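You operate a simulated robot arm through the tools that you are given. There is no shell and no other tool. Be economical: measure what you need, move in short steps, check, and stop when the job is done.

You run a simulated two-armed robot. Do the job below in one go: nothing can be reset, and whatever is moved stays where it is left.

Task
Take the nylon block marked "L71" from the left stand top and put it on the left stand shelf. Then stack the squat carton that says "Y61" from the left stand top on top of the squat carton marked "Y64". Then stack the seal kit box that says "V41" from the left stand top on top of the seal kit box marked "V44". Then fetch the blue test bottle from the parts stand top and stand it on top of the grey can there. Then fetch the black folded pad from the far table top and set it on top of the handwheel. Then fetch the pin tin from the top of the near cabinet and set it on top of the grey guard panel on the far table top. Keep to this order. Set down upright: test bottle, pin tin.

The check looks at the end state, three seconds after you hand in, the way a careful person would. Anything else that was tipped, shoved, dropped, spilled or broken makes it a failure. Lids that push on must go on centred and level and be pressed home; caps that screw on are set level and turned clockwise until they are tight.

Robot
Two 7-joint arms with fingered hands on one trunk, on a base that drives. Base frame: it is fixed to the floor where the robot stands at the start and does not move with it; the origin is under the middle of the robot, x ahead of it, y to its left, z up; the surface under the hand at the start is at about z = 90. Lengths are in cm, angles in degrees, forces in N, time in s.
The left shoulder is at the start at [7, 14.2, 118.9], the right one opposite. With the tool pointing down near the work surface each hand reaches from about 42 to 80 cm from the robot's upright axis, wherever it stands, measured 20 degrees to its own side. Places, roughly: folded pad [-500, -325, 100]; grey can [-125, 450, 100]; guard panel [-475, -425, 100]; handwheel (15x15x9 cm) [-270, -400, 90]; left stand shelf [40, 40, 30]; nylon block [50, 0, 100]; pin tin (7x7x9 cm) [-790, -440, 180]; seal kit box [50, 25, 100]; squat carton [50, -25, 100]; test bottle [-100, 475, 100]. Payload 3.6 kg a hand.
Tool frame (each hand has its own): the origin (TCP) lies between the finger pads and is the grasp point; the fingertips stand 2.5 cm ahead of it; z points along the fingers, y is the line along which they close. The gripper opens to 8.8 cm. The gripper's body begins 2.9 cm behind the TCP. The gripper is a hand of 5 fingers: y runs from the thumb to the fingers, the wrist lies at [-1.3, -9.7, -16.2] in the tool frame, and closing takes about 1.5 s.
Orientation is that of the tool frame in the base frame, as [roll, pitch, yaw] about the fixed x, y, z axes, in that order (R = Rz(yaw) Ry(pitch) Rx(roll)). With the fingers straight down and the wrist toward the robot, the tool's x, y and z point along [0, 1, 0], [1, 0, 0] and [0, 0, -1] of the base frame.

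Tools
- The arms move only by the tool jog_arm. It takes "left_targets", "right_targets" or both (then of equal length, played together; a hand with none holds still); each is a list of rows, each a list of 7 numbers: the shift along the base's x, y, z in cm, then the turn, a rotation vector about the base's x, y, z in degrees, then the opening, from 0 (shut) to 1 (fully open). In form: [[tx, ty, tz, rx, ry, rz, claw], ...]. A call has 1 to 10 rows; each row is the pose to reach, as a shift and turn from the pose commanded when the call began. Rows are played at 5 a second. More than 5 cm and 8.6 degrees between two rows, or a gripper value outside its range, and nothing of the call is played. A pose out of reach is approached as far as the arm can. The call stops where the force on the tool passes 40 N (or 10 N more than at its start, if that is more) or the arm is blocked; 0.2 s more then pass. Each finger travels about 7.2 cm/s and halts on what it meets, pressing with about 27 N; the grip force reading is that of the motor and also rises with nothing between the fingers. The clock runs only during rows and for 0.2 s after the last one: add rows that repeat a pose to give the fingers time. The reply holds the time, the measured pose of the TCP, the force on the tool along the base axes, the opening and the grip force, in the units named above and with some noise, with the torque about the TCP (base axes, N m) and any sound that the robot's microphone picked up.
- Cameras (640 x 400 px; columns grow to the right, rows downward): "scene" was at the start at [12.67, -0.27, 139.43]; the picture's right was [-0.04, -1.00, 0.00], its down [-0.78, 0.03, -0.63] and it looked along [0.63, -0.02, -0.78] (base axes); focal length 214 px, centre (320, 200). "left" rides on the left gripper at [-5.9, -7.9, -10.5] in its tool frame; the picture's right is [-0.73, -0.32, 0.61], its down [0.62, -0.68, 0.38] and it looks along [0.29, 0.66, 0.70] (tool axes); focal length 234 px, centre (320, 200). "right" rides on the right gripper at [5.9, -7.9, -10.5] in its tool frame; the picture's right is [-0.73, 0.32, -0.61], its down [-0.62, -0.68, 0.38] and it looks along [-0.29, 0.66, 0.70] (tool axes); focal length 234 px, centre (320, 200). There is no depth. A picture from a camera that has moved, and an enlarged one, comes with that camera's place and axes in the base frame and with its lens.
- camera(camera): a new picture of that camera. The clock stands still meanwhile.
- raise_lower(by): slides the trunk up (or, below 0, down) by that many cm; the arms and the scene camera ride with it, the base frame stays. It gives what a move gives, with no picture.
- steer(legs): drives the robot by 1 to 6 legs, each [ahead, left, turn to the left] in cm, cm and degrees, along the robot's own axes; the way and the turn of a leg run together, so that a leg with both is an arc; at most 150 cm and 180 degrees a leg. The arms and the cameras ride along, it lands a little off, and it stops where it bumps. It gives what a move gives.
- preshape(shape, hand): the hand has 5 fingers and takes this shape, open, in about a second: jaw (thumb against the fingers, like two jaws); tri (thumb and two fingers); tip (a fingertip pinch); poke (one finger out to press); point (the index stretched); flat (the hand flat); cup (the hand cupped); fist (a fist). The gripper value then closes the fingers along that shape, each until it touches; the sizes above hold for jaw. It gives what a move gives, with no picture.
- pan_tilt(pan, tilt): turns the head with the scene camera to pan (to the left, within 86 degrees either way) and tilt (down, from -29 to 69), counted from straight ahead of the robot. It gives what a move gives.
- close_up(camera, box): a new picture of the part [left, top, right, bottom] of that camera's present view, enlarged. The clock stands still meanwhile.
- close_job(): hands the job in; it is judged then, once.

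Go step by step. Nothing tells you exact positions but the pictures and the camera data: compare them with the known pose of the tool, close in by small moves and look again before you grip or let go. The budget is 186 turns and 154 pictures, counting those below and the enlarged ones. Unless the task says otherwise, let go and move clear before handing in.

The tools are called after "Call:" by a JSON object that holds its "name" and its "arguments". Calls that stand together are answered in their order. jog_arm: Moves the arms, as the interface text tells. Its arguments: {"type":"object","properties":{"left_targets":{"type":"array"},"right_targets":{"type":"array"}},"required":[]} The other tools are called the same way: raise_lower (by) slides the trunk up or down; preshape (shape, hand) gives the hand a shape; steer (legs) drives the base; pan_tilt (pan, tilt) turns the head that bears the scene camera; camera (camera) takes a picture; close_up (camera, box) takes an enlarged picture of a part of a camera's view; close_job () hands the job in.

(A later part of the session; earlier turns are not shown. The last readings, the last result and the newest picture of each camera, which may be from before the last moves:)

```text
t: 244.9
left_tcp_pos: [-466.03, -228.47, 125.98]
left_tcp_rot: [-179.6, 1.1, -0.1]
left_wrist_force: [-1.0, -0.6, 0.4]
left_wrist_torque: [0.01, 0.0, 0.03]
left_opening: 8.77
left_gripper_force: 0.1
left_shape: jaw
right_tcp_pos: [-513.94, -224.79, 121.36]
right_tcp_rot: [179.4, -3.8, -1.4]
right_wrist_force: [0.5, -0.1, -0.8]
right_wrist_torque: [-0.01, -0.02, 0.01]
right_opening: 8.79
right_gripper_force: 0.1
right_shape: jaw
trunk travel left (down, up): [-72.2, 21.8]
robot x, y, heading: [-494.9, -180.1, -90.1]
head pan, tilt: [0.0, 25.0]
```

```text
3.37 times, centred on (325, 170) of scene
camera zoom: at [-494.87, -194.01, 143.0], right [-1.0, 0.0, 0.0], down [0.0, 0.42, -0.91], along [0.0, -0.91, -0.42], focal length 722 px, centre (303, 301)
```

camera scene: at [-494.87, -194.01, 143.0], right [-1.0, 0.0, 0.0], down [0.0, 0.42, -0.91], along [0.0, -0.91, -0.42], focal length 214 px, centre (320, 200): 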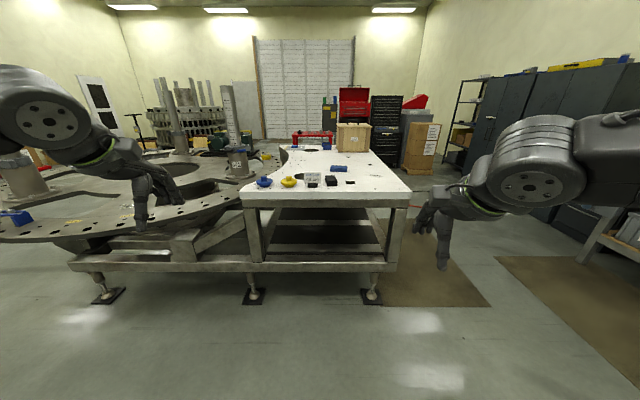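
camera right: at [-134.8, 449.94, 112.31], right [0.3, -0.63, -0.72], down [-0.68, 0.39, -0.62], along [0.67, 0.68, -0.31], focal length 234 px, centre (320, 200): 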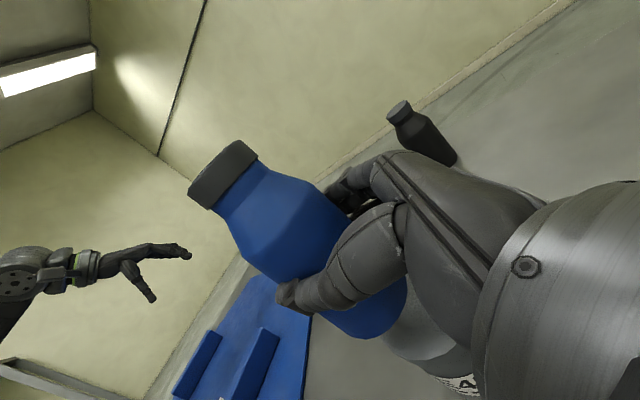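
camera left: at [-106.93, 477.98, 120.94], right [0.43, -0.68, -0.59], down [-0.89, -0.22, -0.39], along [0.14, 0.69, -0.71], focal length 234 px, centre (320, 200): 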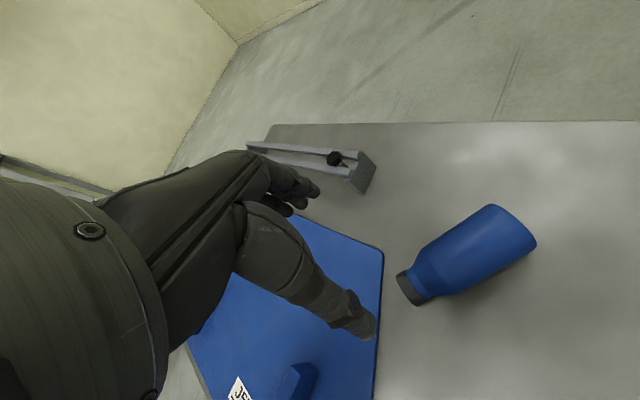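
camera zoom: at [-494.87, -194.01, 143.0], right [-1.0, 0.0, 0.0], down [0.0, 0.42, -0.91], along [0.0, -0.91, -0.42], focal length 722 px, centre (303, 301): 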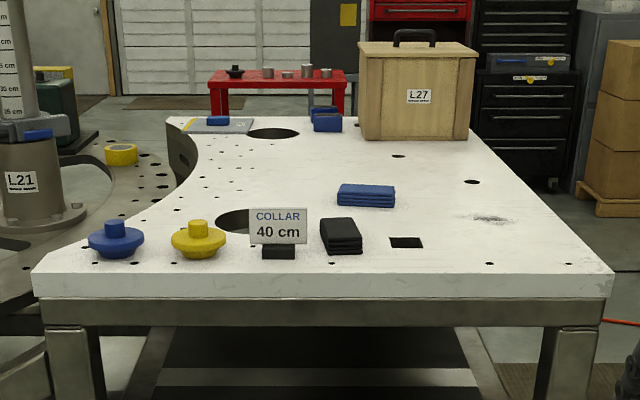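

The black pad lies near the table's front edge at ≈(-502,-316); the grey guard panel is at the far-left of the table. I approach for the right hand.

Call:
{"name": "steer", "arguments": {"legs": [[72, 10, 0]]}}

Call:
{"name": "pan_tilt", "arguments": {"pan": -5, "tilt": 45}}

Call:
{"name": "camera", "arguments": {"camera": "scene"}}

Call:
{"name": "camera", "arguments": {"camera": "right"}}

```text
t: 248.9
left_tcp_pos: [-455.02, -300.87, 125.95]
left_tcp_rot: [-179.7, 1.1, 0.5]
left_wrist_force: [0.3, 0.7, 0.0]
left_wrist_torque: [-0.01, 0.01, -0.05]
left_opening: 8.78
left_gripper_force: 0.1
left_shape: jaw
right_tcp_pos: [-502.91, -297.67, 121.43]
right_tcp_rot: [179.5, -3.9, -1.0]
right_wrist_force: [-0.1, -0.4, -0.1]
right_wrist_torque: [0.02, -0.01, 0.02]
right_opening: 8.76
right_gripper_force: 0.0
right_shape: jaw
trunk travel left (down, up): [-72.2, 21.8]
robot x, y, heading: [-484.63, -252.63, -89.1]
head pan, tilt: [0.0, 25.0]
```

```text
t: 249.8
left_tcp_pos: [-454.85, -300.79, 126.08]
left_tcp_rot: [-179.5, 1.1, 0.4]
left_wrist_force: [0.4, 0.1, -0.5]
left_wrist_torque: [-0.05, -0.05, 0.02]
left_opening: 8.74
left_gripper_force: 0.1
left_shape: jaw
right_tcp_pos: [-502.86, -297.78, 121.35]
right_tcp_rot: [179.5, -3.8, -0.9]
right_wrist_force: [-0.3, 0.0, 0.1]
right_wrist_torque: [0.01, 0.0, 0.0]
right_opening: 8.77
right_gripper_force: 0.0
right_shape: jaw
trunk travel left (down, up): [-72.2, 21.8]
robot x, y, heading: [-484.33, -252.67, -89.5]
head pan, tilt: [-5.0, 45.0]
```

```text
36 pictures are left
camera scene: at [-484.85, -265.6, 139.94], right [-1.0, 0.07, 0.0], down [0.05, 0.7, -0.71], along [-0.05, -0.71, -0.71], focal length 214 px, centre (320, 200)
```

scene: 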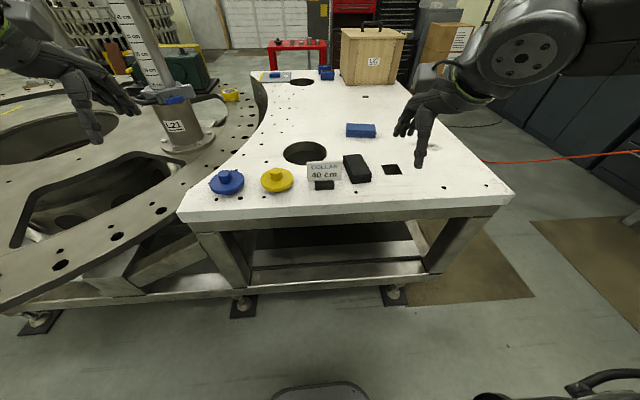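

```text
35 pictures are left
camera right: at [-497.62, -289.88, 132.19], right [-0.77, -0.31, 0.56], down [-0.59, 0.69, -0.43], along [-0.25, -0.66, -0.71], focal length 234 px, centre (320, 200)
```

right: 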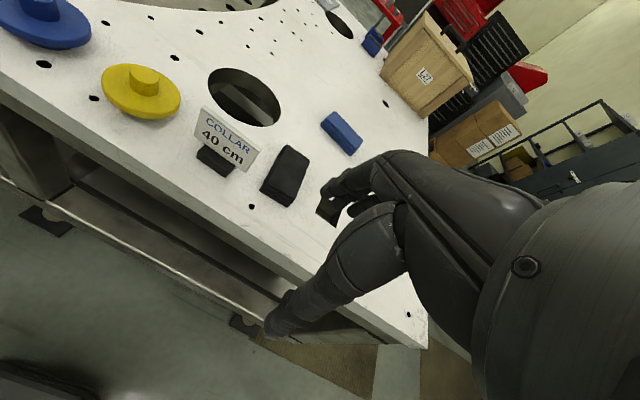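

Call:
{"name": "close_up", "arguments": {"camera": "scene", "box": [300, 130, 400, 200]}}

Call:
{"name": "close_up", "arguments": {"camera": "right", "box": [230, 120, 350, 230]}}

```text
5.71 times, centred on (350, 165) of scene
camera zoom: at [-484.85, -265.6, 139.94], right [-1.0, 0.07, 0.0], down [0.05, 0.7, -0.71], along [-0.05, -0.71, -0.71], focal length 1226 px, centre (149, 400)
```

zoom: 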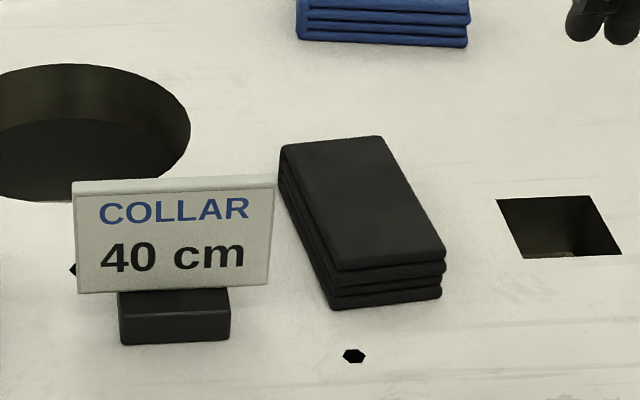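

```text
3.64 times, centred on (290, 175) of right
camera zoom: at [-497.62, -289.88, 132.19], right [-0.77, -0.31, 0.56], down [-0.59, 0.69, -0.43], along [-0.25, -0.66, -0.71], focal length 852 px, centre (429, 291)
```

zoom: 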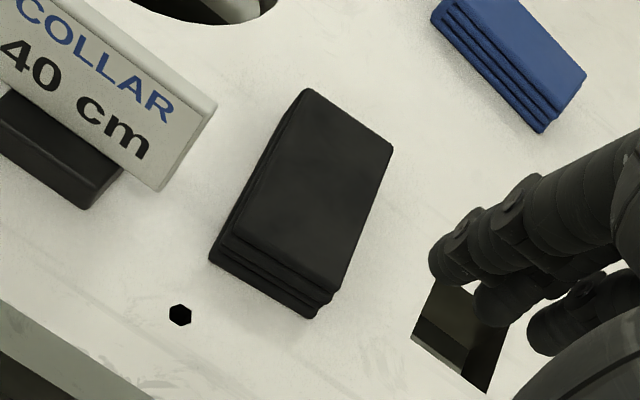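

Table z≈95.5; pad centre ≈(-501.6,-322.6), 12x6.2x2.8, its axis ~6° off the y axis. I level the right hand, drive 16 closer, and turn it to grip across the width.

Call:
{"name": "jog_arm", "arguments": {"right_targets": [[0, 0, 0, 0, 3.8, 0, 1]]}}

Call:
{"name": "steer", "arguments": {"legs": [[16, 0, 0]]}}

Call:
{"name": "jog_arm", "arguments": {"right_targets": [[0, 0, 0, 0, 0, 8.3, 1], [0, 0, 0, 0, 0, 16.6, 1], [0, 0, 0, 0, 0, 25, 1], [0, 0, 0, 0, 0, 33.5, 1], [0, -1, 0, 0, 0, 42, 1], [0, -2, 0, 0, 0, 50.5, 1], [0, -3, 0, 0, 0, 59, 1], [0, -4, -2, 0, 0, 67.5, 1], [0.5, -5, -4, 0, 0, 76, 1], [1, -6, -6, 0, 0, 84.5, 1]]}}

Call:
{"name": "jog_arm", "arguments": {"right_targets": [[0, 0, -3, 0, 0, 7, 1], [0, 0, -6, 0, 0, 12, 1]]}}

Call:
{"name": "camera", "arguments": {"camera": "scene"}}

Call:
{"name": "camera", "arguments": {"camera": "right"}}

```text
t: 250.2
left_tcp_pos: [-454.8, -300.76, 126.04]
left_tcp_rot: [-179.6, 1.2, 0.5]
left_wrist_force: [0.4, -0.3, 0.0]
left_wrist_torque: [-0.03, -0.02, 0.02]
left_opening: 8.75
left_gripper_force: 0.1
left_shape: jaw
right_tcp_pos: [-502.91, -297.72, 121.49]
right_tcp_rot: [179.4, 0.1, -0.9]
right_wrist_force: [-0.2, -0.7, -0.1]
right_wrist_torque: [0.0, 0.01, 0.04]
right_opening: 8.75
right_gripper_force: 0.0
right_shape: jaw
trunk travel left (down, up): [-72.2, 21.8]
robot x, y, heading: [-484.62, -252.51, -89.0]
head pan, tilt: [-5.0, 45.0]
```

```text
t: 251.6
left_tcp_pos: [-454.7, -316.65, 126.05]
left_tcp_rot: [-179.9, 1.1, 0.5]
left_wrist_force: [0.2, 0.0, -0.3]
left_wrist_torque: [0.04, 0.01, 0.0]
left_opening: 8.77
left_gripper_force: 0.0
left_shape: jaw
right_tcp_pos: [-502.78, -313.56, 121.59]
right_tcp_rot: [179.3, 0.0, -0.9]
right_wrist_force: [0.4, -0.5, 0.2]
right_wrist_torque: [-0.02, 0.0, 0.02]
right_opening: 8.76
right_gripper_force: 0.0
right_shape: jaw
trunk travel left (down, up): [-72.2, 21.8]
robot x, y, heading: [-484.0, -268.42, -89.5]
head pan, tilt: [-5.0, 45.0]
```

```text
t: 253.8
left_tcp_pos: [-454.6, -317.09, 125.86]
left_tcp_rot: [-179.6, 1.0, 0.6]
left_wrist_force: [0.7, 0.3, -0.4]
left_wrist_torque: [0.0, 0.02, 0.02]
left_opening: 8.76
left_gripper_force: 0.1
left_shape: jaw
right_tcp_pos: [-501.72, -319.91, 115.34]
right_tcp_rot: [179.4, -0.1, 83.8]
right_wrist_force: [-0.2, 0.1, 0.5]
right_wrist_torque: [-0.04, 0.03, 0.01]
right_opening: 8.75
right_gripper_force: 0.0
right_shape: jaw
trunk travel left (down, up): [-72.2, 21.8]
robot x, y, heading: [-484.15, -268.74, -89.1]
head pan, tilt: [-5.0, 45.0]
```

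```text
t: 254.4
left_tcp_pos: [-454.75, -317.03, 126.02]
left_tcp_rot: [-179.6, 1.1, 0.5]
left_wrist_force: [0.0, -0.2, -0.5]
left_wrist_torque: [-0.02, 0.03, 0.0]
left_opening: 8.77
left_gripper_force: 0.1
left_shape: jaw
right_tcp_pos: [-501.82, -319.83, 109.3]
right_tcp_rot: [179.4, 0.0, 95.7]
right_wrist_force: [-0.4, 0.0, 0.6]
right_wrist_torque: [0.01, 0.0, 0.0]
right_opening: 8.77
right_gripper_force: 0.1
right_shape: jaw
trunk travel left (down, up): [-72.2, 21.8]
robot x, y, heading: [-484.12, -268.48, -89.2]
head pan, tilt: [-5.0, 45.0]
```

```text
32 pictures are left
camera scene: at [-484.66, -281.79, 139.93], right [-1.0, 0.07, 0.0], down [0.05, 0.71, -0.71], along [-0.05, -0.7, -0.71], focal length 214 px, centre (320, 200)
```

scene: 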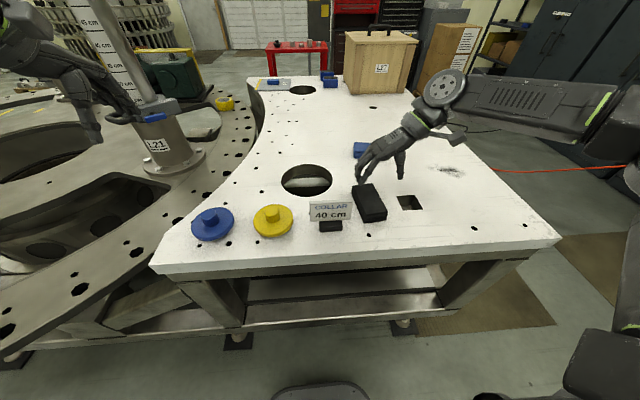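

```text
31 pictures are left
camera right: at [-510.38, -314.8, 119.7], right [0.39, -0.69, 0.61], down [-0.61, -0.69, -0.39], along [0.69, -0.22, -0.69], focal length 234 px, centre (320, 200)
```

right: 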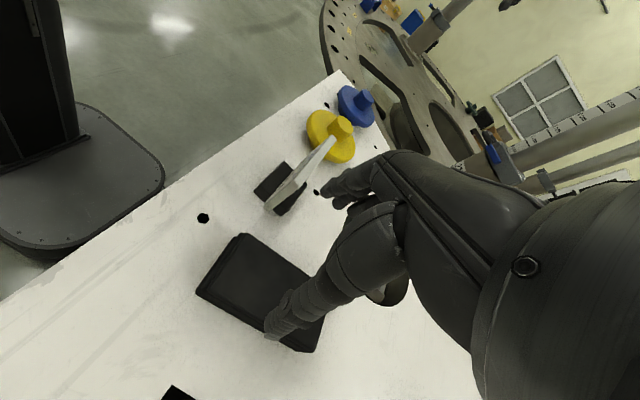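

Pad position confirmed. Move 2.6 forward, descend and grip.

Call:
{"name": "jog_arm", "arguments": {"right_targets": [[0, -2.6, -2, 0, 0, 0, 1], [0, -2.6, -6, 0, 0, 0, 1], [0, -2.6, -9.5, 0, 0, 0, 1], [0, -2.6, -10.8, 0, 0, 0, 1]]}}

Call:
{"name": "close_up", "arguments": {"camera": "scene", "box": [310, 130, 450, 240]}}

```text
t: 255.4
left_tcp_pos: [-454.74, -316.9, 125.98]
left_tcp_rot: [-179.7, 1.0, 0.5]
left_wrist_force: [-0.4, -0.1, 0.1]
left_wrist_torque: [-0.01, 0.01, 0.02]
left_opening: 8.76
left_gripper_force: 0.0
left_shape: jaw
right_tcp_pos: [-501.79, -322.31, 98.74]
right_tcp_rot: [179.5, 0.1, 95.7]
right_wrist_force: [-0.6, 1.0, 0.5]
right_wrist_torque: [0.02, -0.03, 0.02]
right_opening: 8.79
right_gripper_force: 0.0
right_shape: jaw
trunk travel left (down, up): [-72.2, 21.8]
robot x, y, heading: [-484.2, -268.28, -89.3]
head pan, tilt: [-5.0, 45.0]
```

```text
3.64 times, centred on (380, 185) of scene
camera zoom: at [-484.63, -281.74, 139.93], right [-1.0, 0.07, 0.0], down [0.05, 0.71, -0.71], along [-0.05, -0.7, -0.71], focal length 780 px, centre (102, 254)
```

zoom: 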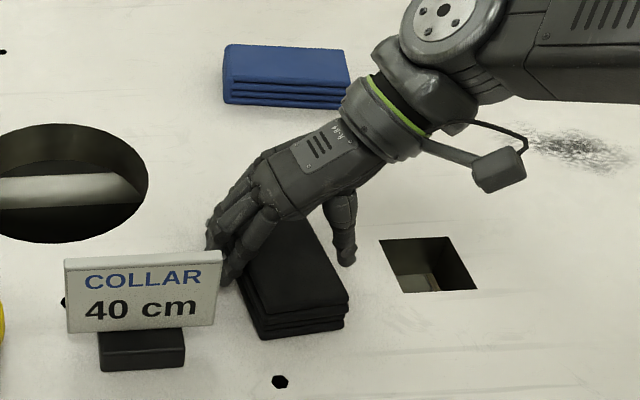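

Call:
{"name": "jog_arm", "arguments": {"right_targets": [[0, 0, -0.4, 0, 0, 0, 1], [0, 0, -0.4, 0, 0, 0, 0.7], [0, 0, -0.4, 0, 0, 0, 0.4], [0, 0, -0.4, 0, 0, 0, 0.3], [0, 0, -0.4, 0, 0, 0, 0.3], [0, 0, -0.4, 0, 0, 0, 0.3]]}}

Call:
{"name": "jog_arm", "arguments": {"right_targets": [[0, 0, 3, 0, 0, 0, 0.3], [0, 0, 7, 0, 0, 0, 0.3], [0, 0, 12, 0, 0, 0, 0.3], [0, 0, 16, 0, 0, 0, 0.3], [0, 0, 20, 0, 0, 0, 0.3]]}}

Call:
{"name": "camera", "arguments": {"camera": "scene"}}

```text
t: 256.8
left_tcp_pos: [-454.74, -316.86, 126.06]
left_tcp_rot: [-179.6, 1.1, 0.5]
left_wrist_force: [0.5, 0.6, -0.3]
left_wrist_torque: [0.03, -0.01, 0.02]
left_opening: 8.76
left_gripper_force: 0.1
left_shape: jaw
right_tcp_pos: [-501.81, -322.24, 98.34]
right_tcp_rot: [179.4, 0.0, 95.6]
right_wrist_force: [-0.1, 0.7, 0.2]
right_wrist_torque: [0.0, 0.0, 0.0]
right_opening: 5.99
right_gripper_force: 26.6
right_shape: jaw
trunk travel left (down, up): [-72.2, 21.8]
robot x, y, heading: [-484.43, -268.35, -89.3]
head pan, tilt: [-5.0, 45.0]
```

```text
t: 258.0
left_tcp_pos: [-454.75, -316.82, 126.04]
left_tcp_rot: [-179.6, 1.2, 0.5]
left_wrist_force: [-0.2, 0.8, 0.0]
left_wrist_torque: [-0.01, 0.0, 0.01]
left_opening: 8.77
left_gripper_force: 0.1
left_shape: jaw
right_tcp_pos: [-501.79, -322.33, 118.4]
right_tcp_rot: [179.4, 0.1, 95.6]
right_wrist_force: [-0.1, 0.0, -0.7]
right_wrist_torque: [-0.02, -0.03, 0.04]
right_opening: 5.95
right_gripper_force: 27.0
right_shape: jaw
trunk travel left (down, up): [-72.2, 21.8]
robot x, y, heading: [-484.36, -268.49, -89.1]
head pan, tilt: [-5.0, 45.0]
```

```text
29 pictures are left
camera scene: at [-484.58, -281.63, 139.94], right [-1.0, 0.07, 0.0], down [0.05, 0.71, -0.71], along [-0.05, -0.71, -0.71], focal length 214 px, centre (320, 200)
```

scene: 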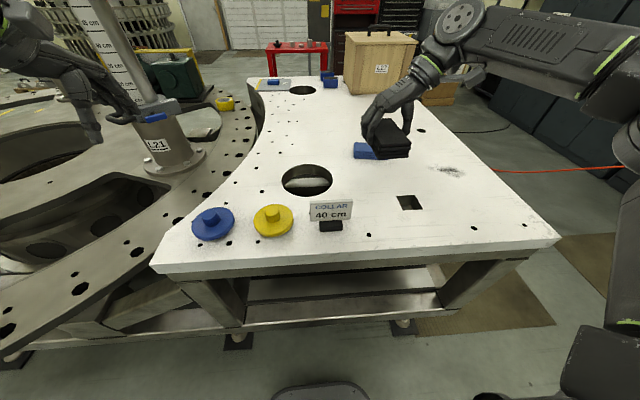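

Pad held. Now back out and travel around to the east side of the round table for the handwheel.

Call:
{"name": "steer", "arguments": {"legs": [[-84, 0, -0.9], [0, 150, 0], [0, 150, 0], [0, 45, 0], [0, 0, -90]]}}

Call:
{"name": "steer", "arguments": {"legs": [[0, 130, 0], [0, 98, 0]]}}

Call:
{"name": "pan_tilt", "arguments": {"pan": -5, "tilt": 30}}

Call:
{"name": "camera", "arguments": {"camera": "scene"}}

```text
t: 282.5
left_tcp_pos: [-186.47, -209.75, 126.01]
left_tcp_rot: [-179.7, 1.0, -85.0]
left_wrist_force: [0.0, -0.6, -1.1]
left_wrist_torque: [0.0, -0.02, 0.0]
left_opening: 8.78
left_gripper_force: 0.1
left_shape: jaw
right_tcp_pos: [-195.59, -163.28, 118.18]
right_tcp_rot: [179.4, 0.0, 10.1]
right_wrist_force: [0.3, -0.4, -0.3]
right_wrist_torque: [0.01, -0.01, 0.03]
right_opening: 5.91
right_gripper_force: 26.9
right_shape: jaw
trunk travel left (down, up): [-72.2, 21.8]
robot x, y, heading: [-140.53, -176.27, -174.7]
head pan, tilt: [-5.0, 45.0]
```

```text
t: 293.7
left_tcp_pos: [-169.39, -436.08, 126.01]
left_tcp_rot: [-179.6, 1.0, -86.4]
left_wrist_force: [-0.6, 0.3, 0.4]
left_wrist_torque: [-0.03, 0.02, 0.01]
left_opening: 8.75
left_gripper_force: 0.1
left_shape: jaw
right_tcp_pos: [-177.38, -389.51, 118.22]
right_tcp_rot: [179.4, -0.1, 8.8]
right_wrist_force: [-0.1, -0.8, -2.1]
right_wrist_torque: [0.02, -0.03, -0.02]
right_opening: 5.95
right_gripper_force: 27.6
right_shape: jaw
trunk travel left (down, up): [-72.2, 21.8]
robot x, y, heading: [-122.56, -403.82, -176.2]
head pan, tilt: [-5.0, 45.0]
```

```text
t: 294.5
left_tcp_pos: [-169.26, -436.31, 126.0]
left_tcp_rot: [-179.7, 1.1, -86.5]
left_wrist_force: [-0.8, 0.9, -1.3]
left_wrist_torque: [0.01, -0.02, -0.02]
left_opening: 8.77
left_gripper_force: 0.0
left_shape: jaw
right_tcp_pos: [-177.35, -389.57, 118.38]
right_tcp_rot: [179.4, -0.1, 8.7]
right_wrist_force: [0.1, 0.1, -1.2]
right_wrist_torque: [0.01, -0.04, -0.02]
right_opening: 5.96
right_gripper_force: 27.4
right_shape: jaw
trunk travel left (down, up): [-72.2, 21.8]
robot x, y, heading: [-122.64, -404.14, -176.3]
head pan, tilt: [-5.0, 30.0]
```

```text
28 pictures are left
camera scene: at [-136.68, -404.29, 142.19], right [0.02, 1.0, 0.0], down [0.5, -0.01, -0.87], along [-0.87, 0.02, -0.5], focal length 214 px, centre (320, 200)
```

scene: 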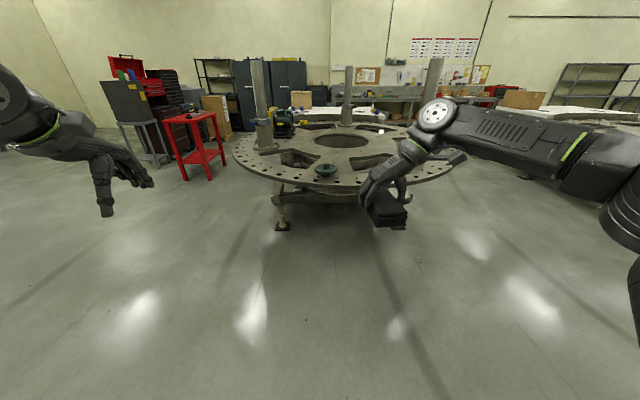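

Call:
{"name": "steer", "arguments": {"legs": [[84, 4, -3.7]]}}

Call:
{"name": "pan_tilt", "arguments": {"pan": -8, "tilt": 48}}

Call:
{"name": "camera", "arguments": {"camera": "scene"}}

Call:
{"name": "camera", "arguments": {"camera": "right"}}

```text
t: 299.0
left_tcp_pos: [-255.39, -440.53, 126.09]
left_tcp_rot: [-179.7, 1.1, -89.8]
left_wrist_force: [0.6, 0.0, 0.5]
left_wrist_torque: [0.01, 0.03, -0.02]
left_opening: 8.79
left_gripper_force: 0.1
left_shape: jaw
right_tcp_pos: [-260.6, -393.4, 118.18]
right_tcp_rot: [179.4, 0.0, 5.4]
right_wrist_force: [0.1, 0.5, -1.1]
right_wrist_torque: [0.02, 0.02, -0.04]
right_opening: 5.94
right_gripper_force: 27.0
right_shape: jaw
trunk travel left (down, up): [-72.2, 21.8]
robot x, y, heading: [-206.97, -411.68, -179.3]
head pan, tilt: [-5.0, 30.0]
```

```text
t: 299.8
left_tcp_pos: [-255.45, -440.54, 126.12]
left_tcp_rot: [-179.6, 1.1, -89.8]
left_wrist_force: [-0.9, -0.3, -0.5]
left_wrist_torque: [0.02, 0.01, -0.01]
left_opening: 8.78
left_gripper_force: 0.1
left_shape: jaw
right_tcp_pos: [-260.7, -393.51, 118.27]
right_tcp_rot: [179.4, -0.1, 5.4]
right_wrist_force: [-1.3, -0.5, -0.2]
right_wrist_torque: [0.01, -0.04, -0.01]
right_opening: 5.93
right_gripper_force: 26.7
right_shape: jaw
trunk travel left (down, up): [-72.2, 21.8]
robot x, y, heading: [-206.93, -411.29, -179.5]
head pan, tilt: [-8.0, 48.0]
```

```text
27 pictures are left
camera scene: at [-219.76, -410.32, 139.52], right [0.13, 0.99, 0.0], down [0.74, -0.1, -0.67], along [-0.66, 0.09, -0.74], focal length 214 px, centre (320, 200)
```

scene: 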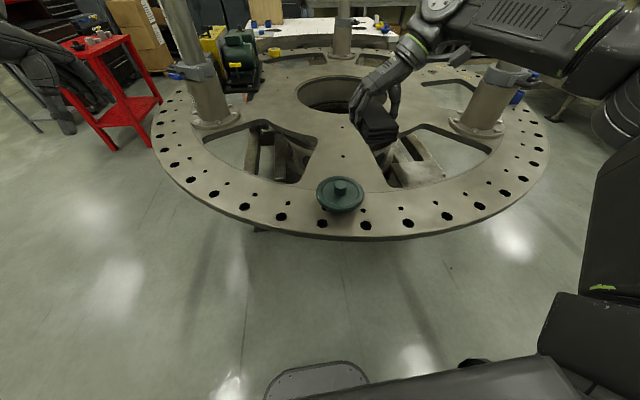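

```text
26 pictures are left
camera right: at [-255.6, -385.07, 128.61], right [-0.69, -0.38, 0.61], down [-0.68, 0.62, -0.39], along [-0.23, -0.69, -0.69], focal length 234 px, centre (320, 200)
```

right: 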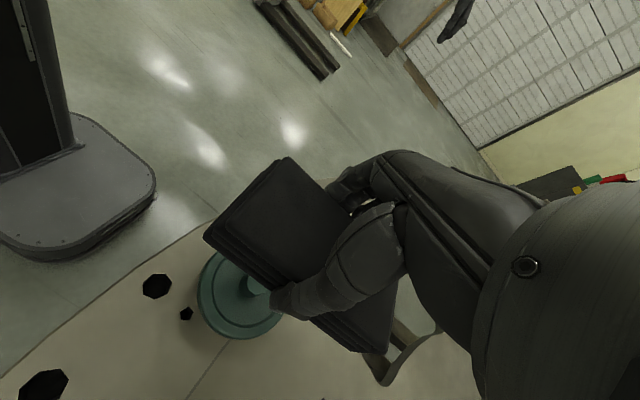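

Call:
{"name": "close_up", "arguments": {"camera": "scene", "box": [295, 80, 415, 240]}}

Call:
{"name": "close_up", "arguments": {"camera": "right", "box": [130, 150, 410, 360]}}

```text
2.50 times, centred on (355, 160) of scene
camera zoom: at [-219.76, -410.32, 139.52], right [0.13, 0.99, 0.0], down [0.74, -0.1, -0.67], along [-0.66, 0.09, -0.74], focal length 536 px, centre (232, 300)
```

zoom: 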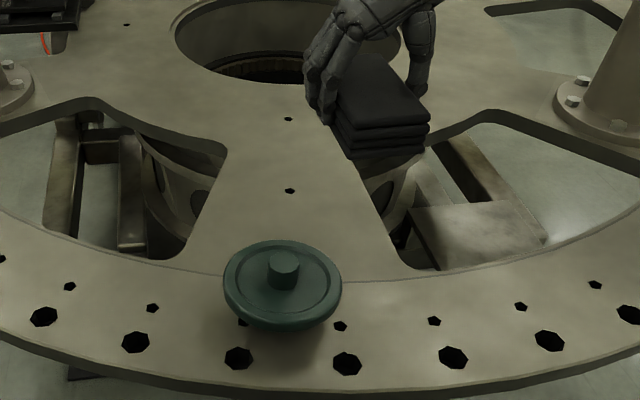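

```text
1.90 times, centred on (270, 255) of right
camera zoom: at [-255.6, -385.07, 128.61], right [-0.69, -0.38, 0.61], down [-0.68, 0.62, -0.39], along [-0.23, -0.69, -0.69], focal length 446 px, centre (415, 95)
```

zoom: 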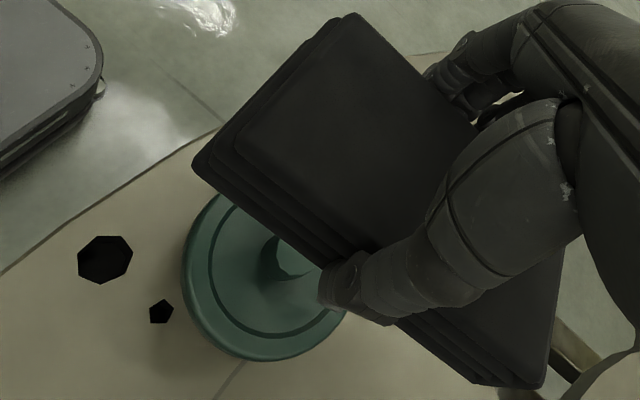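

Handwheel hub top ≈(-265.6,-398), z≈95, Ø≈3.6. The pad must be centred on it. Move over and lower to ~5 cm above, then check.

Call:
{"name": "jog_arm", "arguments": {"right_targets": [[-2, -2, 0, 0, 0, 0, 0.3], [-4.5, -4.6, -1, 0, 0, 0, 0.3], [-4.5, -4.6, -5, 0, 0, 0, 0.3], [-4.5, -4.6, -9, 0, 0, 0, 0.3], [-4.5, -4.6, -13, 0, 0, 0, 0.3]]}}

Call:
{"name": "close_up", "arguments": {"camera": "scene", "box": [285, 130, 385, 230]}}

Call:
{"name": "close_up", "arguments": {"camera": "right", "box": [130, 150, 410, 360]}}

```text
t: 301.0
left_tcp_pos: [-255.54, -440.43, 126.01]
left_tcp_rot: [-179.6, 1.0, -89.8]
left_wrist_force: [0.0, -0.5, 0.2]
left_wrist_torque: [0.03, 0.01, -0.02]
left_opening: 8.78
left_gripper_force: 0.0
left_shape: jaw
right_tcp_pos: [-263.52, -397.49, 105.63]
right_tcp_rot: [179.3, 0.2, 5.4]
right_wrist_force: [-0.9, 0.7, -1.3]
right_wrist_torque: [0.01, -0.04, -0.02]
right_opening: 5.93
right_gripper_force: 26.7
right_shape: jaw
right hand out of reach, approached as far as the arm can: row 2, 3, 4, 5
trunk travel left (down, up): [-72.2, 21.8]
robot x, y, heading: [-206.83, -411.15, -179.3]
head pan, tilt: [-8.0, 48.0]
```

```text
4.00 times, centred on (335, 180) of scene
camera zoom: at [-219.78, -410.28, 139.51], right [0.13, 0.99, 0.0], down [0.74, -0.1, -0.67], along [-0.66, 0.09, -0.74], focal length 858 px, centre (260, 280)
```

zoom: 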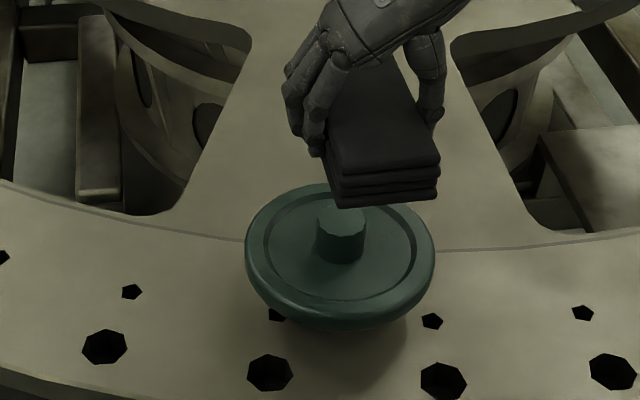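

```text
1.90 times, centred on (270, 255) of right
camera zoom: at [-258.37, -389.02, 115.97], right [-0.69, -0.38, 0.61], down [-0.68, 0.62, -0.39], along [-0.23, -0.69, -0.69], focal length 446 px, centre (415, 95)
```

zoom: 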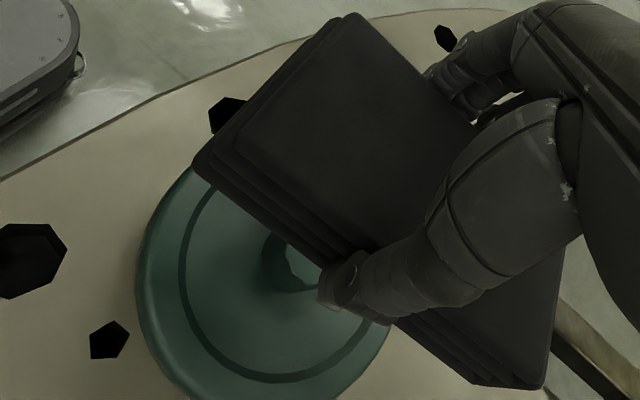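

Just at the reach limit. I retract a little, drive 8 closer, and re-aim.

Call:
{"name": "jog_arm", "arguments": {"right_targets": [[3, 0, 3, 0, 0, 0, 0.3], [6.5, 0, 4, 0, 0, 0, 0.3]]}}

Call:
{"name": "steer", "arguments": {"legs": [[8, 0, 0]]}}

Call:
{"name": "jog_arm", "arguments": {"right_targets": [[0, 0, 0, 0, 0, 0, 0.3]]}}

```text
t: 301.6
left_tcp_pos: [-255.26, -440.44, 126.12]
left_tcp_rot: [-179.7, 1.1, -89.7]
left_wrist_force: [-0.1, 0.2, 0.6]
left_wrist_torque: [0.04, 0.01, 0.02]
left_opening: 8.75
left_gripper_force: 0.0
left_shape: jaw
right_tcp_pos: [-256.51, -397.46, 109.83]
right_tcp_rot: [179.4, 0.0, 5.4]
right_wrist_force: [0.2, 0.2, -1.2]
right_wrist_torque: [-0.01, -0.06, -0.01]
right_opening: 5.95
right_gripper_force: 27.1
right_shape: jaw
trunk travel left (down, up): [-72.2, 21.8]
robot x, y, heading: [-206.99, -411.66, -179.6]
head pan, tilt: [-8.0, 48.0]
```

```text
t: 302.6
left_tcp_pos: [-263.08, -440.76, 126.06]
left_tcp_rot: [-179.7, 1.1, -89.6]
left_wrist_force: [-0.3, -0.1, 0.4]
left_wrist_torque: [-0.01, 0.01, 0.0]
left_opening: 8.78
left_gripper_force: 0.1
left_shape: jaw
right_tcp_pos: [-264.47, -397.81, 109.83]
right_tcp_rot: [179.3, 0.0, 5.5]
right_wrist_force: [-0.9, 0.4, -0.6]
right_wrist_torque: [0.0, -0.01, -0.01]
right_opening: 5.92
right_gripper_force: 27.2
right_shape: jaw
trunk travel left (down, up): [-72.2, 21.8]
robot x, y, heading: [-214.64, -411.71, -179.0]
head pan, tilt: [-8.0, 48.0]
```

```text
t: 303.1
left_tcp_pos: [-262.93, -440.76, 126.12]
left_tcp_rot: [-179.8, 1.0, -89.5]
left_wrist_force: [0.6, -0.2, 0.3]
left_wrist_torque: [0.0, 0.01, -0.02]
left_opening: 8.75
left_gripper_force: 0.1
left_shape: jaw
right_tcp_pos: [-264.44, -397.62, 109.86]
right_tcp_rot: [179.5, 0.1, 5.6]
right_wrist_force: [0.3, -0.1, -0.4]
right_wrist_torque: [-0.02, 0.03, 0.01]
right_opening: 5.94
right_gripper_force: 27.1
right_shape: jaw
trunk travel left (down, up): [-72.2, 21.8]
robot x, y, heading: [-214.7, -411.06, -179.6]
head pan, tilt: [-8.0, 48.0]
```

Call:
{"name": "jog_arm", "arguments": {"right_targets": [[-0.65, -0.4, -4, 0, 0, 0, 0.3], [-0.65, -0.4, -8, 0, 0, 0, 0.3], [-0.65, -0.4, -9.7, 0, 0, 0, 0.3]]}}

Call:
{"name": "close_up", "arguments": {"camera": "scene", "box": [275, 150, 385, 260]}}

Call:
{"name": "camera", "arguments": {"camera": "right"}}

```text
t: 303.9
left_tcp_pos: [-263.13, -440.77, 126.0]
left_tcp_rot: [-179.7, 1.0, -89.5]
left_wrist_force: [0.7, 0.6, 0.3]
left_wrist_torque: [0.01, 0.0, 0.01]
left_opening: 8.74
left_gripper_force: 0.2
left_shape: jaw
right_tcp_pos: [-265.04, -398.02, 99.98]
right_tcp_rot: [179.4, -0.1, 5.6]
right_wrist_force: [-0.5, 0.4, -1.3]
right_wrist_torque: [0.02, -0.04, 0.0]
right_opening: 5.92
right_gripper_force: 27.4
right_shape: jaw
trunk travel left (down, up): [-72.2, 21.8]
robot x, y, heading: [-215.01, -411.08, -179.4]
head pan, tilt: [-8.0, 48.0]
```

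```text
3.64 times, centred on (330, 205) of scene
camera zoom: at [-227.55, -410.47, 139.52], right [0.13, 0.99, 0.0], down [0.74, -0.09, -0.67], along [-0.66, 0.09, -0.74], focal length 780 px, centre (284, 182)
```

zoom: 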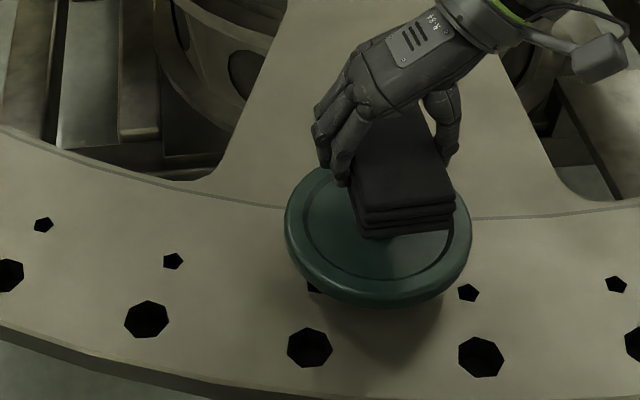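

```text
20 pictures are left
camera right: at [-259.98, -389.53, 110.37], right [-0.69, -0.39, 0.61], down [-0.69, 0.61, -0.39], along [-0.22, -0.69, -0.69], focal length 234 px, centre (320, 200)
```

right: 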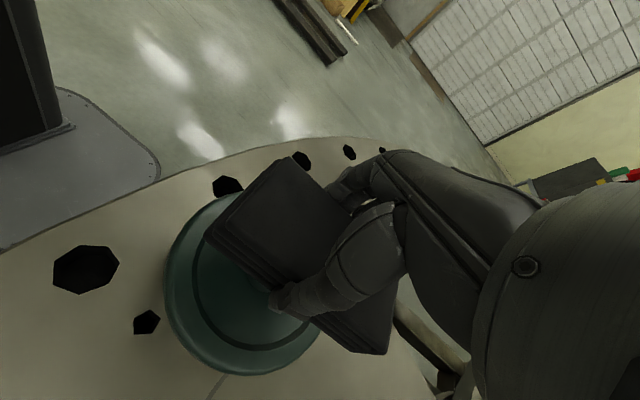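

Pad centre is within ~0.5 cm of the hub. Lower to contact.

Call:
{"name": "jog_arm", "arguments": {"right_targets": [[-0.1, -0.3, -0.8, 0, 0, 0, 0.3], [-0.1, -0.3, -1.4, 0, 0, 0, 0.3], [-0.1, -0.3, -1.8, 0, 0, 0, 0.3]]}}

```text
t: 304.6
left_tcp_pos: [-263.2, -440.76, 126.0]
left_tcp_rot: [-179.7, 1.0, -89.6]
left_wrist_force: [0.3, -0.6, -0.2]
left_wrist_torque: [-0.02, 0.02, 0.0]
left_opening: 8.77
left_gripper_force: 0.1
left_shape: jaw
right_tcp_pos: [-265.29, -398.41, 98.21]
right_tcp_rot: [179.4, 0.0, 5.5]
right_wrist_force: [-0.2, 0.1, -1.7]
right_wrist_torque: [0.02, -0.02, 0.01]
right_opening: 5.91
right_gripper_force: 27.2
right_shape: jaw
trunk travel left (down, up): [-72.2, 21.8]
robot x, y, heading: [-214.82, -411.27, -179.0]
head pan, tilt: [-8.0, 48.0]
```

Call:
{"name": "jog_arm", "arguments": {"right_targets": [[0, 0, -0.4, 0, 0, 0, 0.3], [0, 0, -0.7, 0, 0, 0, 0.3], [0, 0, -0.9, 0, 0, 0, 0.3]]}}

```text
t: 305.4
left_tcp_pos: [-262.98, -440.81, 125.97]
left_tcp_rot: [-179.7, 1.1, -89.5]
left_wrist_force: [0.1, 0.8, 1.2]
left_wrist_torque: [-0.01, 0.0, 0.0]
left_opening: 8.77
left_gripper_force: 0.1
left_shape: jaw
right_tcp_pos: [-265.27, -398.37, 97.47]
right_tcp_rot: [179.4, 0.1, 5.6]
right_wrist_force: [-1.0, 0.9, 10.5]
right_wrist_torque: [0.11, 0.06, -0.01]
right_opening: 5.91
right_gripper_force: 27.6
right_shape: jaw
trunk travel left (down, up): [-72.2, 21.8]
robot x, y, heading: [-214.57, -411.43, -179.3]
head pan, tilt: [-8.0, 48.0]
```

Contact torque suggests the hub is ~0.7 cm to +y of the pad's centre. Lift slightly, shift, and set down again.

Call:
{"name": "jog_arm", "arguments": {"right_targets": [[0, 0, 1, 0, 0, 0, 0.3], [-0.1, 0.6, 1, 0, 0, 0, 0.3], [-0.1, 0.6, 0.3, 0, 0, 0, 0.3], [-0.1, 0.6, 0, 0, 0, 0, 0.3]]}}

```text
t: 306.4
left_tcp_pos: [-262.95, -440.76, 126.17]
left_tcp_rot: [-179.8, 1.1, -89.6]
left_wrist_force: [0.2, 0.4, 0.4]
left_wrist_torque: [0.02, 0.0, -0.01]
left_opening: 8.76
left_gripper_force: 0.1
left_shape: jaw
right_tcp_pos: [-265.4, -397.8, 97.5]
right_tcp_rot: [179.4, 0.3, 5.5]
right_wrist_force: [-3.2, 2.1, 11.1]
right_wrist_torque: [0.09, 0.11, 0.0]
right_opening: 5.93
right_gripper_force: 26.5
right_shape: jaw
trunk travel left (down, up): [-72.2, 21.8]
robot x, y, heading: [-214.64, -411.48, -179.3]
head pan, tilt: [-8.0, 48.0]
```

Contact is now centred. Release and lift.

Call:
{"name": "jog_arm", "arguments": {"right_targets": [[0, 0, 0.1, 0, 0, 0, 0.6], [0, 0, 0.1, 0, 0, 0, 0.75], [0, 0, 0.1, 0, 0, 0, 0.9], [0, 0, 0.1, 0, 0, 0, 1], [0, 0, 0.1, 0, 0, 0, 1], [0, 0, 3, 0, 0, 0, 1], [0, 0, 7, 0, 0, 0, 1], [0, 0, 12, 0, 0, 0, 1], [0, 0, 17, 0, 0, 0, 1], [0, 0, 22, 0, 0, 0, 1]]}}

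Call:
{"name": "close_up", "arguments": {"camera": "scene", "box": [255, 130, 405, 260]}}

```text
t: 308.6
left_tcp_pos: [-263.08, -440.75, 126.05]
left_tcp_rot: [-179.7, 1.3, -89.6]
left_wrist_force: [-0.3, -0.1, -0.3]
left_wrist_torque: [-0.02, 0.01, -0.01]
left_opening: 8.79
left_gripper_force: 0.0
left_shape: jaw
right_tcp_pos: [-265.36, -397.79, 119.06]
right_tcp_rot: [179.4, 0.0, 5.6]
right_wrist_force: [-0.3, -1.0, 0.0]
right_wrist_torque: [0.03, -0.04, -0.02]
right_opening: 8.78
right_gripper_force: 0.1
right_shape: jaw
trunk travel left (down, up): [-72.2, 21.8]
robot x, y, heading: [-214.5, -411.79, -179.2]
head pan, tilt: [-8.0, 48.0]
```

```text
3.08 times, centred on (330, 195) of scene
camera zoom: at [-227.46, -410.51, 139.52], right [0.13, 0.99, 0.0], down [0.74, -0.09, -0.67], along [-0.66, 0.09, -0.74], focal length 660 px, centre (289, 215)
```

zoom: 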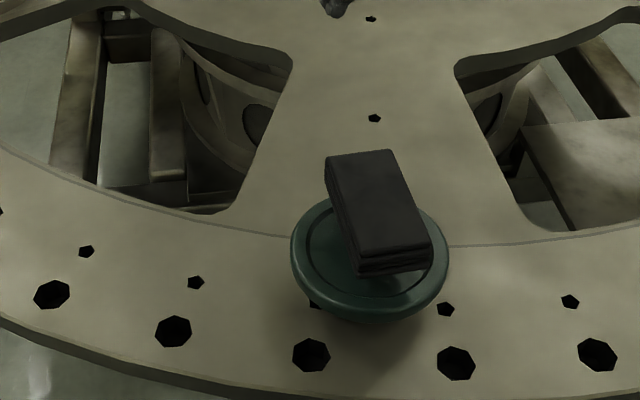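

The pad rests level on the handwheel. Now the pin tin on the near cabinet (~(-790,-440,180)); I back away and drive round by the north side.

Call:
{"name": "steer", "arguments": {"legs": [[-75, 0, -0.8], [0, -150, 0], [0, -76, 0], [150, 0, 0], [150, 0, 0], [150, 0, 0]]}}

Call:
{"name": "pan_tilt", "arguments": {"pan": 40, "tilt": 10}}

Call:
{"name": "camera", "arguments": {"camera": "scene"}}

```text
t: 344.6
left_tcp_pos: [-638.95, -223.66, 126.08]
left_tcp_rot: [-179.7, 1.1, -87.8]
left_wrist_force: [1.0, -0.1, -0.2]
left_wrist_torque: [0.02, 0.01, 0.0]
left_opening: 8.78
left_gripper_force: 0.0
left_shape: jaw
right_tcp_pos: [-642.51, -180.99, 119.08]
right_tcp_rot: [179.4, 0.0, 7.3]
right_wrist_force: [0.6, -0.3, 0.3]
right_wrist_torque: [0.0, -0.01, 0.02]
right_opening: 8.76
right_gripper_force: 0.0
right_shape: jaw
trunk travel left (down, up): [-72.2, 21.8]
robot x, y, heading: [-591.51, -193.3, -177.4]
head pan, tilt: [-8.0, 48.0]
```

```text
t: 345.8
left_tcp_pos: [-639.06, -223.81, 126.03]
left_tcp_rot: [-179.6, 1.1, -87.8]
left_wrist_force: [0.6, -0.3, 1.0]
left_wrist_torque: [0.02, 0.01, -0.02]
left_opening: 8.77
left_gripper_force: 0.1
left_shape: jaw
right_tcp_pos: [-642.53, -180.94, 118.97]
right_tcp_rot: [179.4, -0.1, 7.5]
right_wrist_force: [0.9, -0.3, -0.3]
right_wrist_torque: [-0.02, 0.0, -0.01]
right_opening: 8.76
right_gripper_force: 0.0
right_shape: jaw
trunk travel left (down, up): [-72.2, 21.8]
robot x, y, heading: [-591.25, -193.07, -177.5]
head pan, tilt: [40.0, 10.0]
```

```text
18 pictures are left
camera scene: at [-603.35, -199.48, 145.43], right [-0.67, 0.74, 0.0], down [0.13, 0.12, -0.98], along [-0.73, -0.66, -0.17], focal length 214 px, centre (320, 200)
```

scene: 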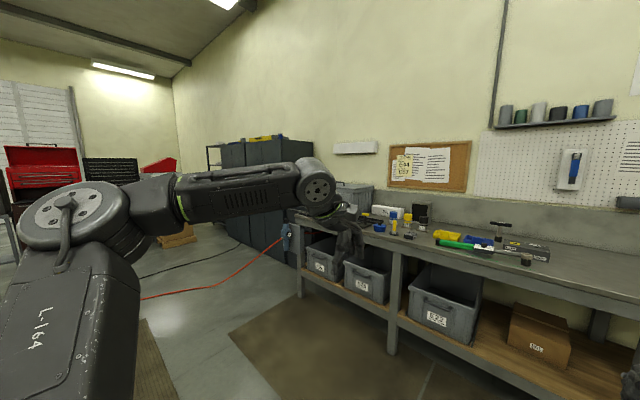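

Call:
{"name": "close_up", "arguments": {"camera": "scene", "box": [200, 115, 340, 265]}}

```text
2.67 times, centred on (270, 190) of scene
camera zoom: at [-603.35, -199.48, 145.43], right [-0.67, 0.74, 0.0], down [0.13, 0.12, -0.98], along [-0.73, -0.66, -0.17], focal length 572 px, centre (453, 227)
```

zoom: 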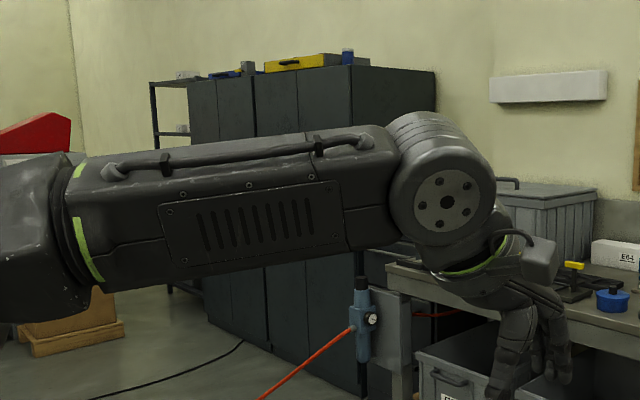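

The blue pin tin is on the near cabinet's front-right corner, beside a yellow toolbox. An orange hose runs from the bench end toward the far table; I move closer to see how it lies.

Call:
{"name": "steer", "arguments": {"legs": [[45, 0, -2.5], [0, 110, 0]]}}

Call:
{"name": "pan_tilt", "arguments": {"pan": 20, "tilt": 30}}

Call:
{"name": "camera", "arguments": {"camera": "scene"}}

```text
t: 353.6
left_tcp_pos: [-685.82, -329.15, 126.13]
left_tcp_rot: [-179.7, 0.9, -90.0]
left_wrist_force: [-0.6, -0.3, -0.1]
left_wrist_torque: [0.01, 0.01, 0.01]
left_opening: 8.78
left_gripper_force: 0.1
left_shape: jaw
right_tcp_pos: [-687.83, -286.11, 119.1]
right_tcp_rot: [179.3, 0.0, 5.1]
right_wrist_force: [0.0, 0.6, 0.2]
right_wrist_torque: [-0.05, 0.01, 0.01]
right_opening: 8.79
right_gripper_force: 0.1
right_shape: jaw
trunk travel left (down, up): [-72.2, 21.8]
robot x, y, heading: [-637.11, -300.17, -179.6]
head pan, tilt: [40.0, 10.0]
```

```text
t: 354.4
left_tcp_pos: [-684.72, -329.12, 126.52]
left_tcp_rot: [179.7, 1.0, -89.9]
left_wrist_force: [0.0, -0.7, 0.0]
left_wrist_torque: [-0.01, 0.0, -0.01]
left_opening: 8.77
left_gripper_force: 0.0
left_shape: jaw
right_tcp_pos: [-686.79, -286.24, 119.71]
right_tcp_rot: [179.4, 0.5, 5.3]
right_wrist_force: [-0.5, -0.4, 0.8]
right_wrist_torque: [-0.02, 0.02, -0.01]
right_opening: 8.78
right_gripper_force: 0.0
right_shape: jaw
trunk travel left (down, up): [-72.2, 21.8]
robot x, y, heading: [-637.01, -299.77, -179.5]
head pan, tilt: [20.0, 30.0]
```

```text
16 pictures are left
camera scene: at [-651.95, -303.32, 142.22], right [-0.35, 0.94, 0.0], down [0.48, 0.17, -0.86], along [-0.81, -0.3, -0.51], focal length 214 px, centre (320, 200)
```

scene: 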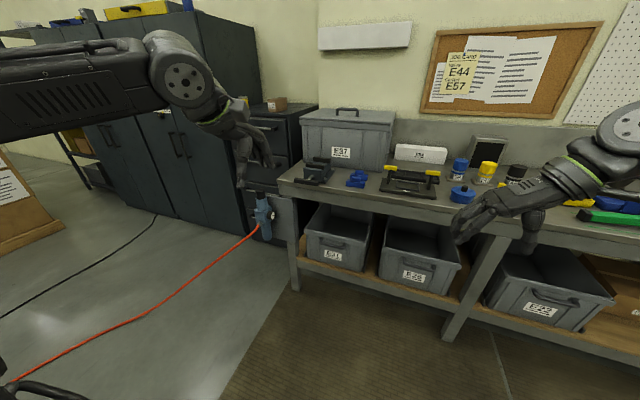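

Plan: the tin is too high for a downward grip, so I use a horizontal right hand (as with the bottle). First, here in the open: raise the trunk, unwind the right hand's yaw, then tilt it to horizontal.

Call:
{"name": "raise_lower", "arguments": {"by": 21.5}}

Call:
{"name": "jog_arm", "arguments": {"right_targets": [[0, 0, 0, 0, 0, -8.5, 1], [0, 0, 0, 0, 0, -17, 1], [0, 0, 0, 0, 0, -25.5, 1], [0, 0, 0, 0, 0, -34, 1], [0, 0, 0, 0, 0, -42.5, 1], [0, 0, 0, 0, 0, -51, 1], [0, 0, 0, 0, 0, -59.5, 1], [0, 0, 0, 0, 0, -68, 1], [0, 0, 0, 0, 0, -76.5, 1], [0, 0, 0, 0, 0, -85, 1]]}}

Call:
{"name": "jog_arm", "arguments": {"right_targets": [[0, 0, 1, 0, 0, -8.5, 1], [0, 0, 3, 0, 0, -10, 1]]}}

Call:
{"name": "jog_arm", "arguments": {"right_targets": [[0, 0, 2, -8.5, 0, 0, 1], [0, 0, 4, -17, 0, 0, 1], [0, 0, 6, -25.5, 0, 0, 1], [0, 0, 8, -34, 0, 0, 1], [0, 0, 10, -42.5, 0, 0, 1], [0, 0, 12, -51, 0, 0, 1], [0, 0, 14, -59.5, 0, 0, 1], [0, 0, 16, -68, 0, 0, 1], [0, 0, 18, -76.5, 0, 0, 1], [0, 0, 20, -85, 0, 0, 1]]}}

```text
t: 356.7
left_tcp_pos: [-684.93, -329.1, 148.03]
left_tcp_rot: [179.8, 1.0, -90.0]
left_wrist_force: [0.6, -0.3, -0.2]
left_wrist_torque: [-0.02, -0.02, 0.02]
left_opening: 8.78
left_gripper_force: 0.0
left_shape: jaw
right_tcp_pos: [-686.97, -286.08, 140.95]
right_tcp_rot: [179.3, 0.3, 5.2]
right_wrist_force: [-0.1, -0.2, 0.0]
right_wrist_torque: [-0.03, 0.01, 0.02]
right_opening: 8.77
right_gripper_force: 0.0
right_shape: jaw
trunk travel left (down, up): [-93.7, 0.3]
robot x, y, heading: [-637.36, -300.23, -179.4]
head pan, tilt: [20.0, 30.0]
```

```text
t: 358.9
left_tcp_pos: [-684.87, -329.1, 147.97]
left_tcp_rot: [179.8, 1.0, -89.9]
left_wrist_force: [-0.4, -0.7, 0.2]
left_wrist_torque: [-0.05, 0.0, 0.02]
left_opening: 8.79
left_gripper_force: 0.1
left_shape: jaw
right_tcp_pos: [-686.89, -286.25, 140.97]
right_tcp_rot: [179.4, 0.5, -79.9]
right_wrist_force: [-0.5, -0.1, -0.3]
right_wrist_torque: [0.04, -0.01, 0.0]
right_opening: 8.76
right_gripper_force: 0.0
right_shape: jaw
trunk travel left (down, up): [-93.7, 0.3]
robot x, y, heading: [-637.2, -300.23, -179.5]
head pan, tilt: [20.0, 30.0]
```

```text
t: 359.5
left_tcp_pos: [-684.91, -329.25, 148.01]
left_tcp_rot: [179.8, 1.1, -89.9]
left_wrist_force: [0.2, -1.1, 0.3]
left_wrist_torque: [0.01, 0.0, 0.01]
left_opening: 8.77
left_gripper_force: 0.0
left_shape: jaw
right_tcp_pos: [-686.93, -286.13, 144.14]
right_tcp_rot: [179.4, 0.5, -89.8]
right_wrist_force: [0.1, 0.8, 1.0]
right_wrist_torque: [-0.03, -0.02, 0.0]
right_opening: 8.8
right_gripper_force: 0.0
right_shape: jaw
trunk travel left (down, up): [-93.7, 0.3]
robot x, y, heading: [-637.34, -300.2, -179.6]
head pan, tilt: [20.0, 30.0]
```

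```text
t: 361.7
left_tcp_pos: [-684.99, -329.16, 148.07]
left_tcp_rot: [179.8, 1.0, -89.9]
left_wrist_force: [0.7, -0.2, 0.3]
left_wrist_torque: [-0.03, 0.01, -0.01]
left_opening: 8.79
left_gripper_force: 0.0
left_shape: jaw
right_tcp_pos: [-687.18, -286.23, 164.15]
right_tcp_rot: [177.9, -84.7, -88.2]
right_wrist_force: [-0.1, -0.6, 0.5]
right_wrist_torque: [0.03, -0.01, 0.03]
right_opening: 8.78
right_gripper_force: 0.0
right_shape: jaw
trunk travel left (down, up): [-93.7, 0.3]
robot x, y, heading: [-637.13, -300.18, -179.6]
head pan, tilt: [20.0, 30.0]
```

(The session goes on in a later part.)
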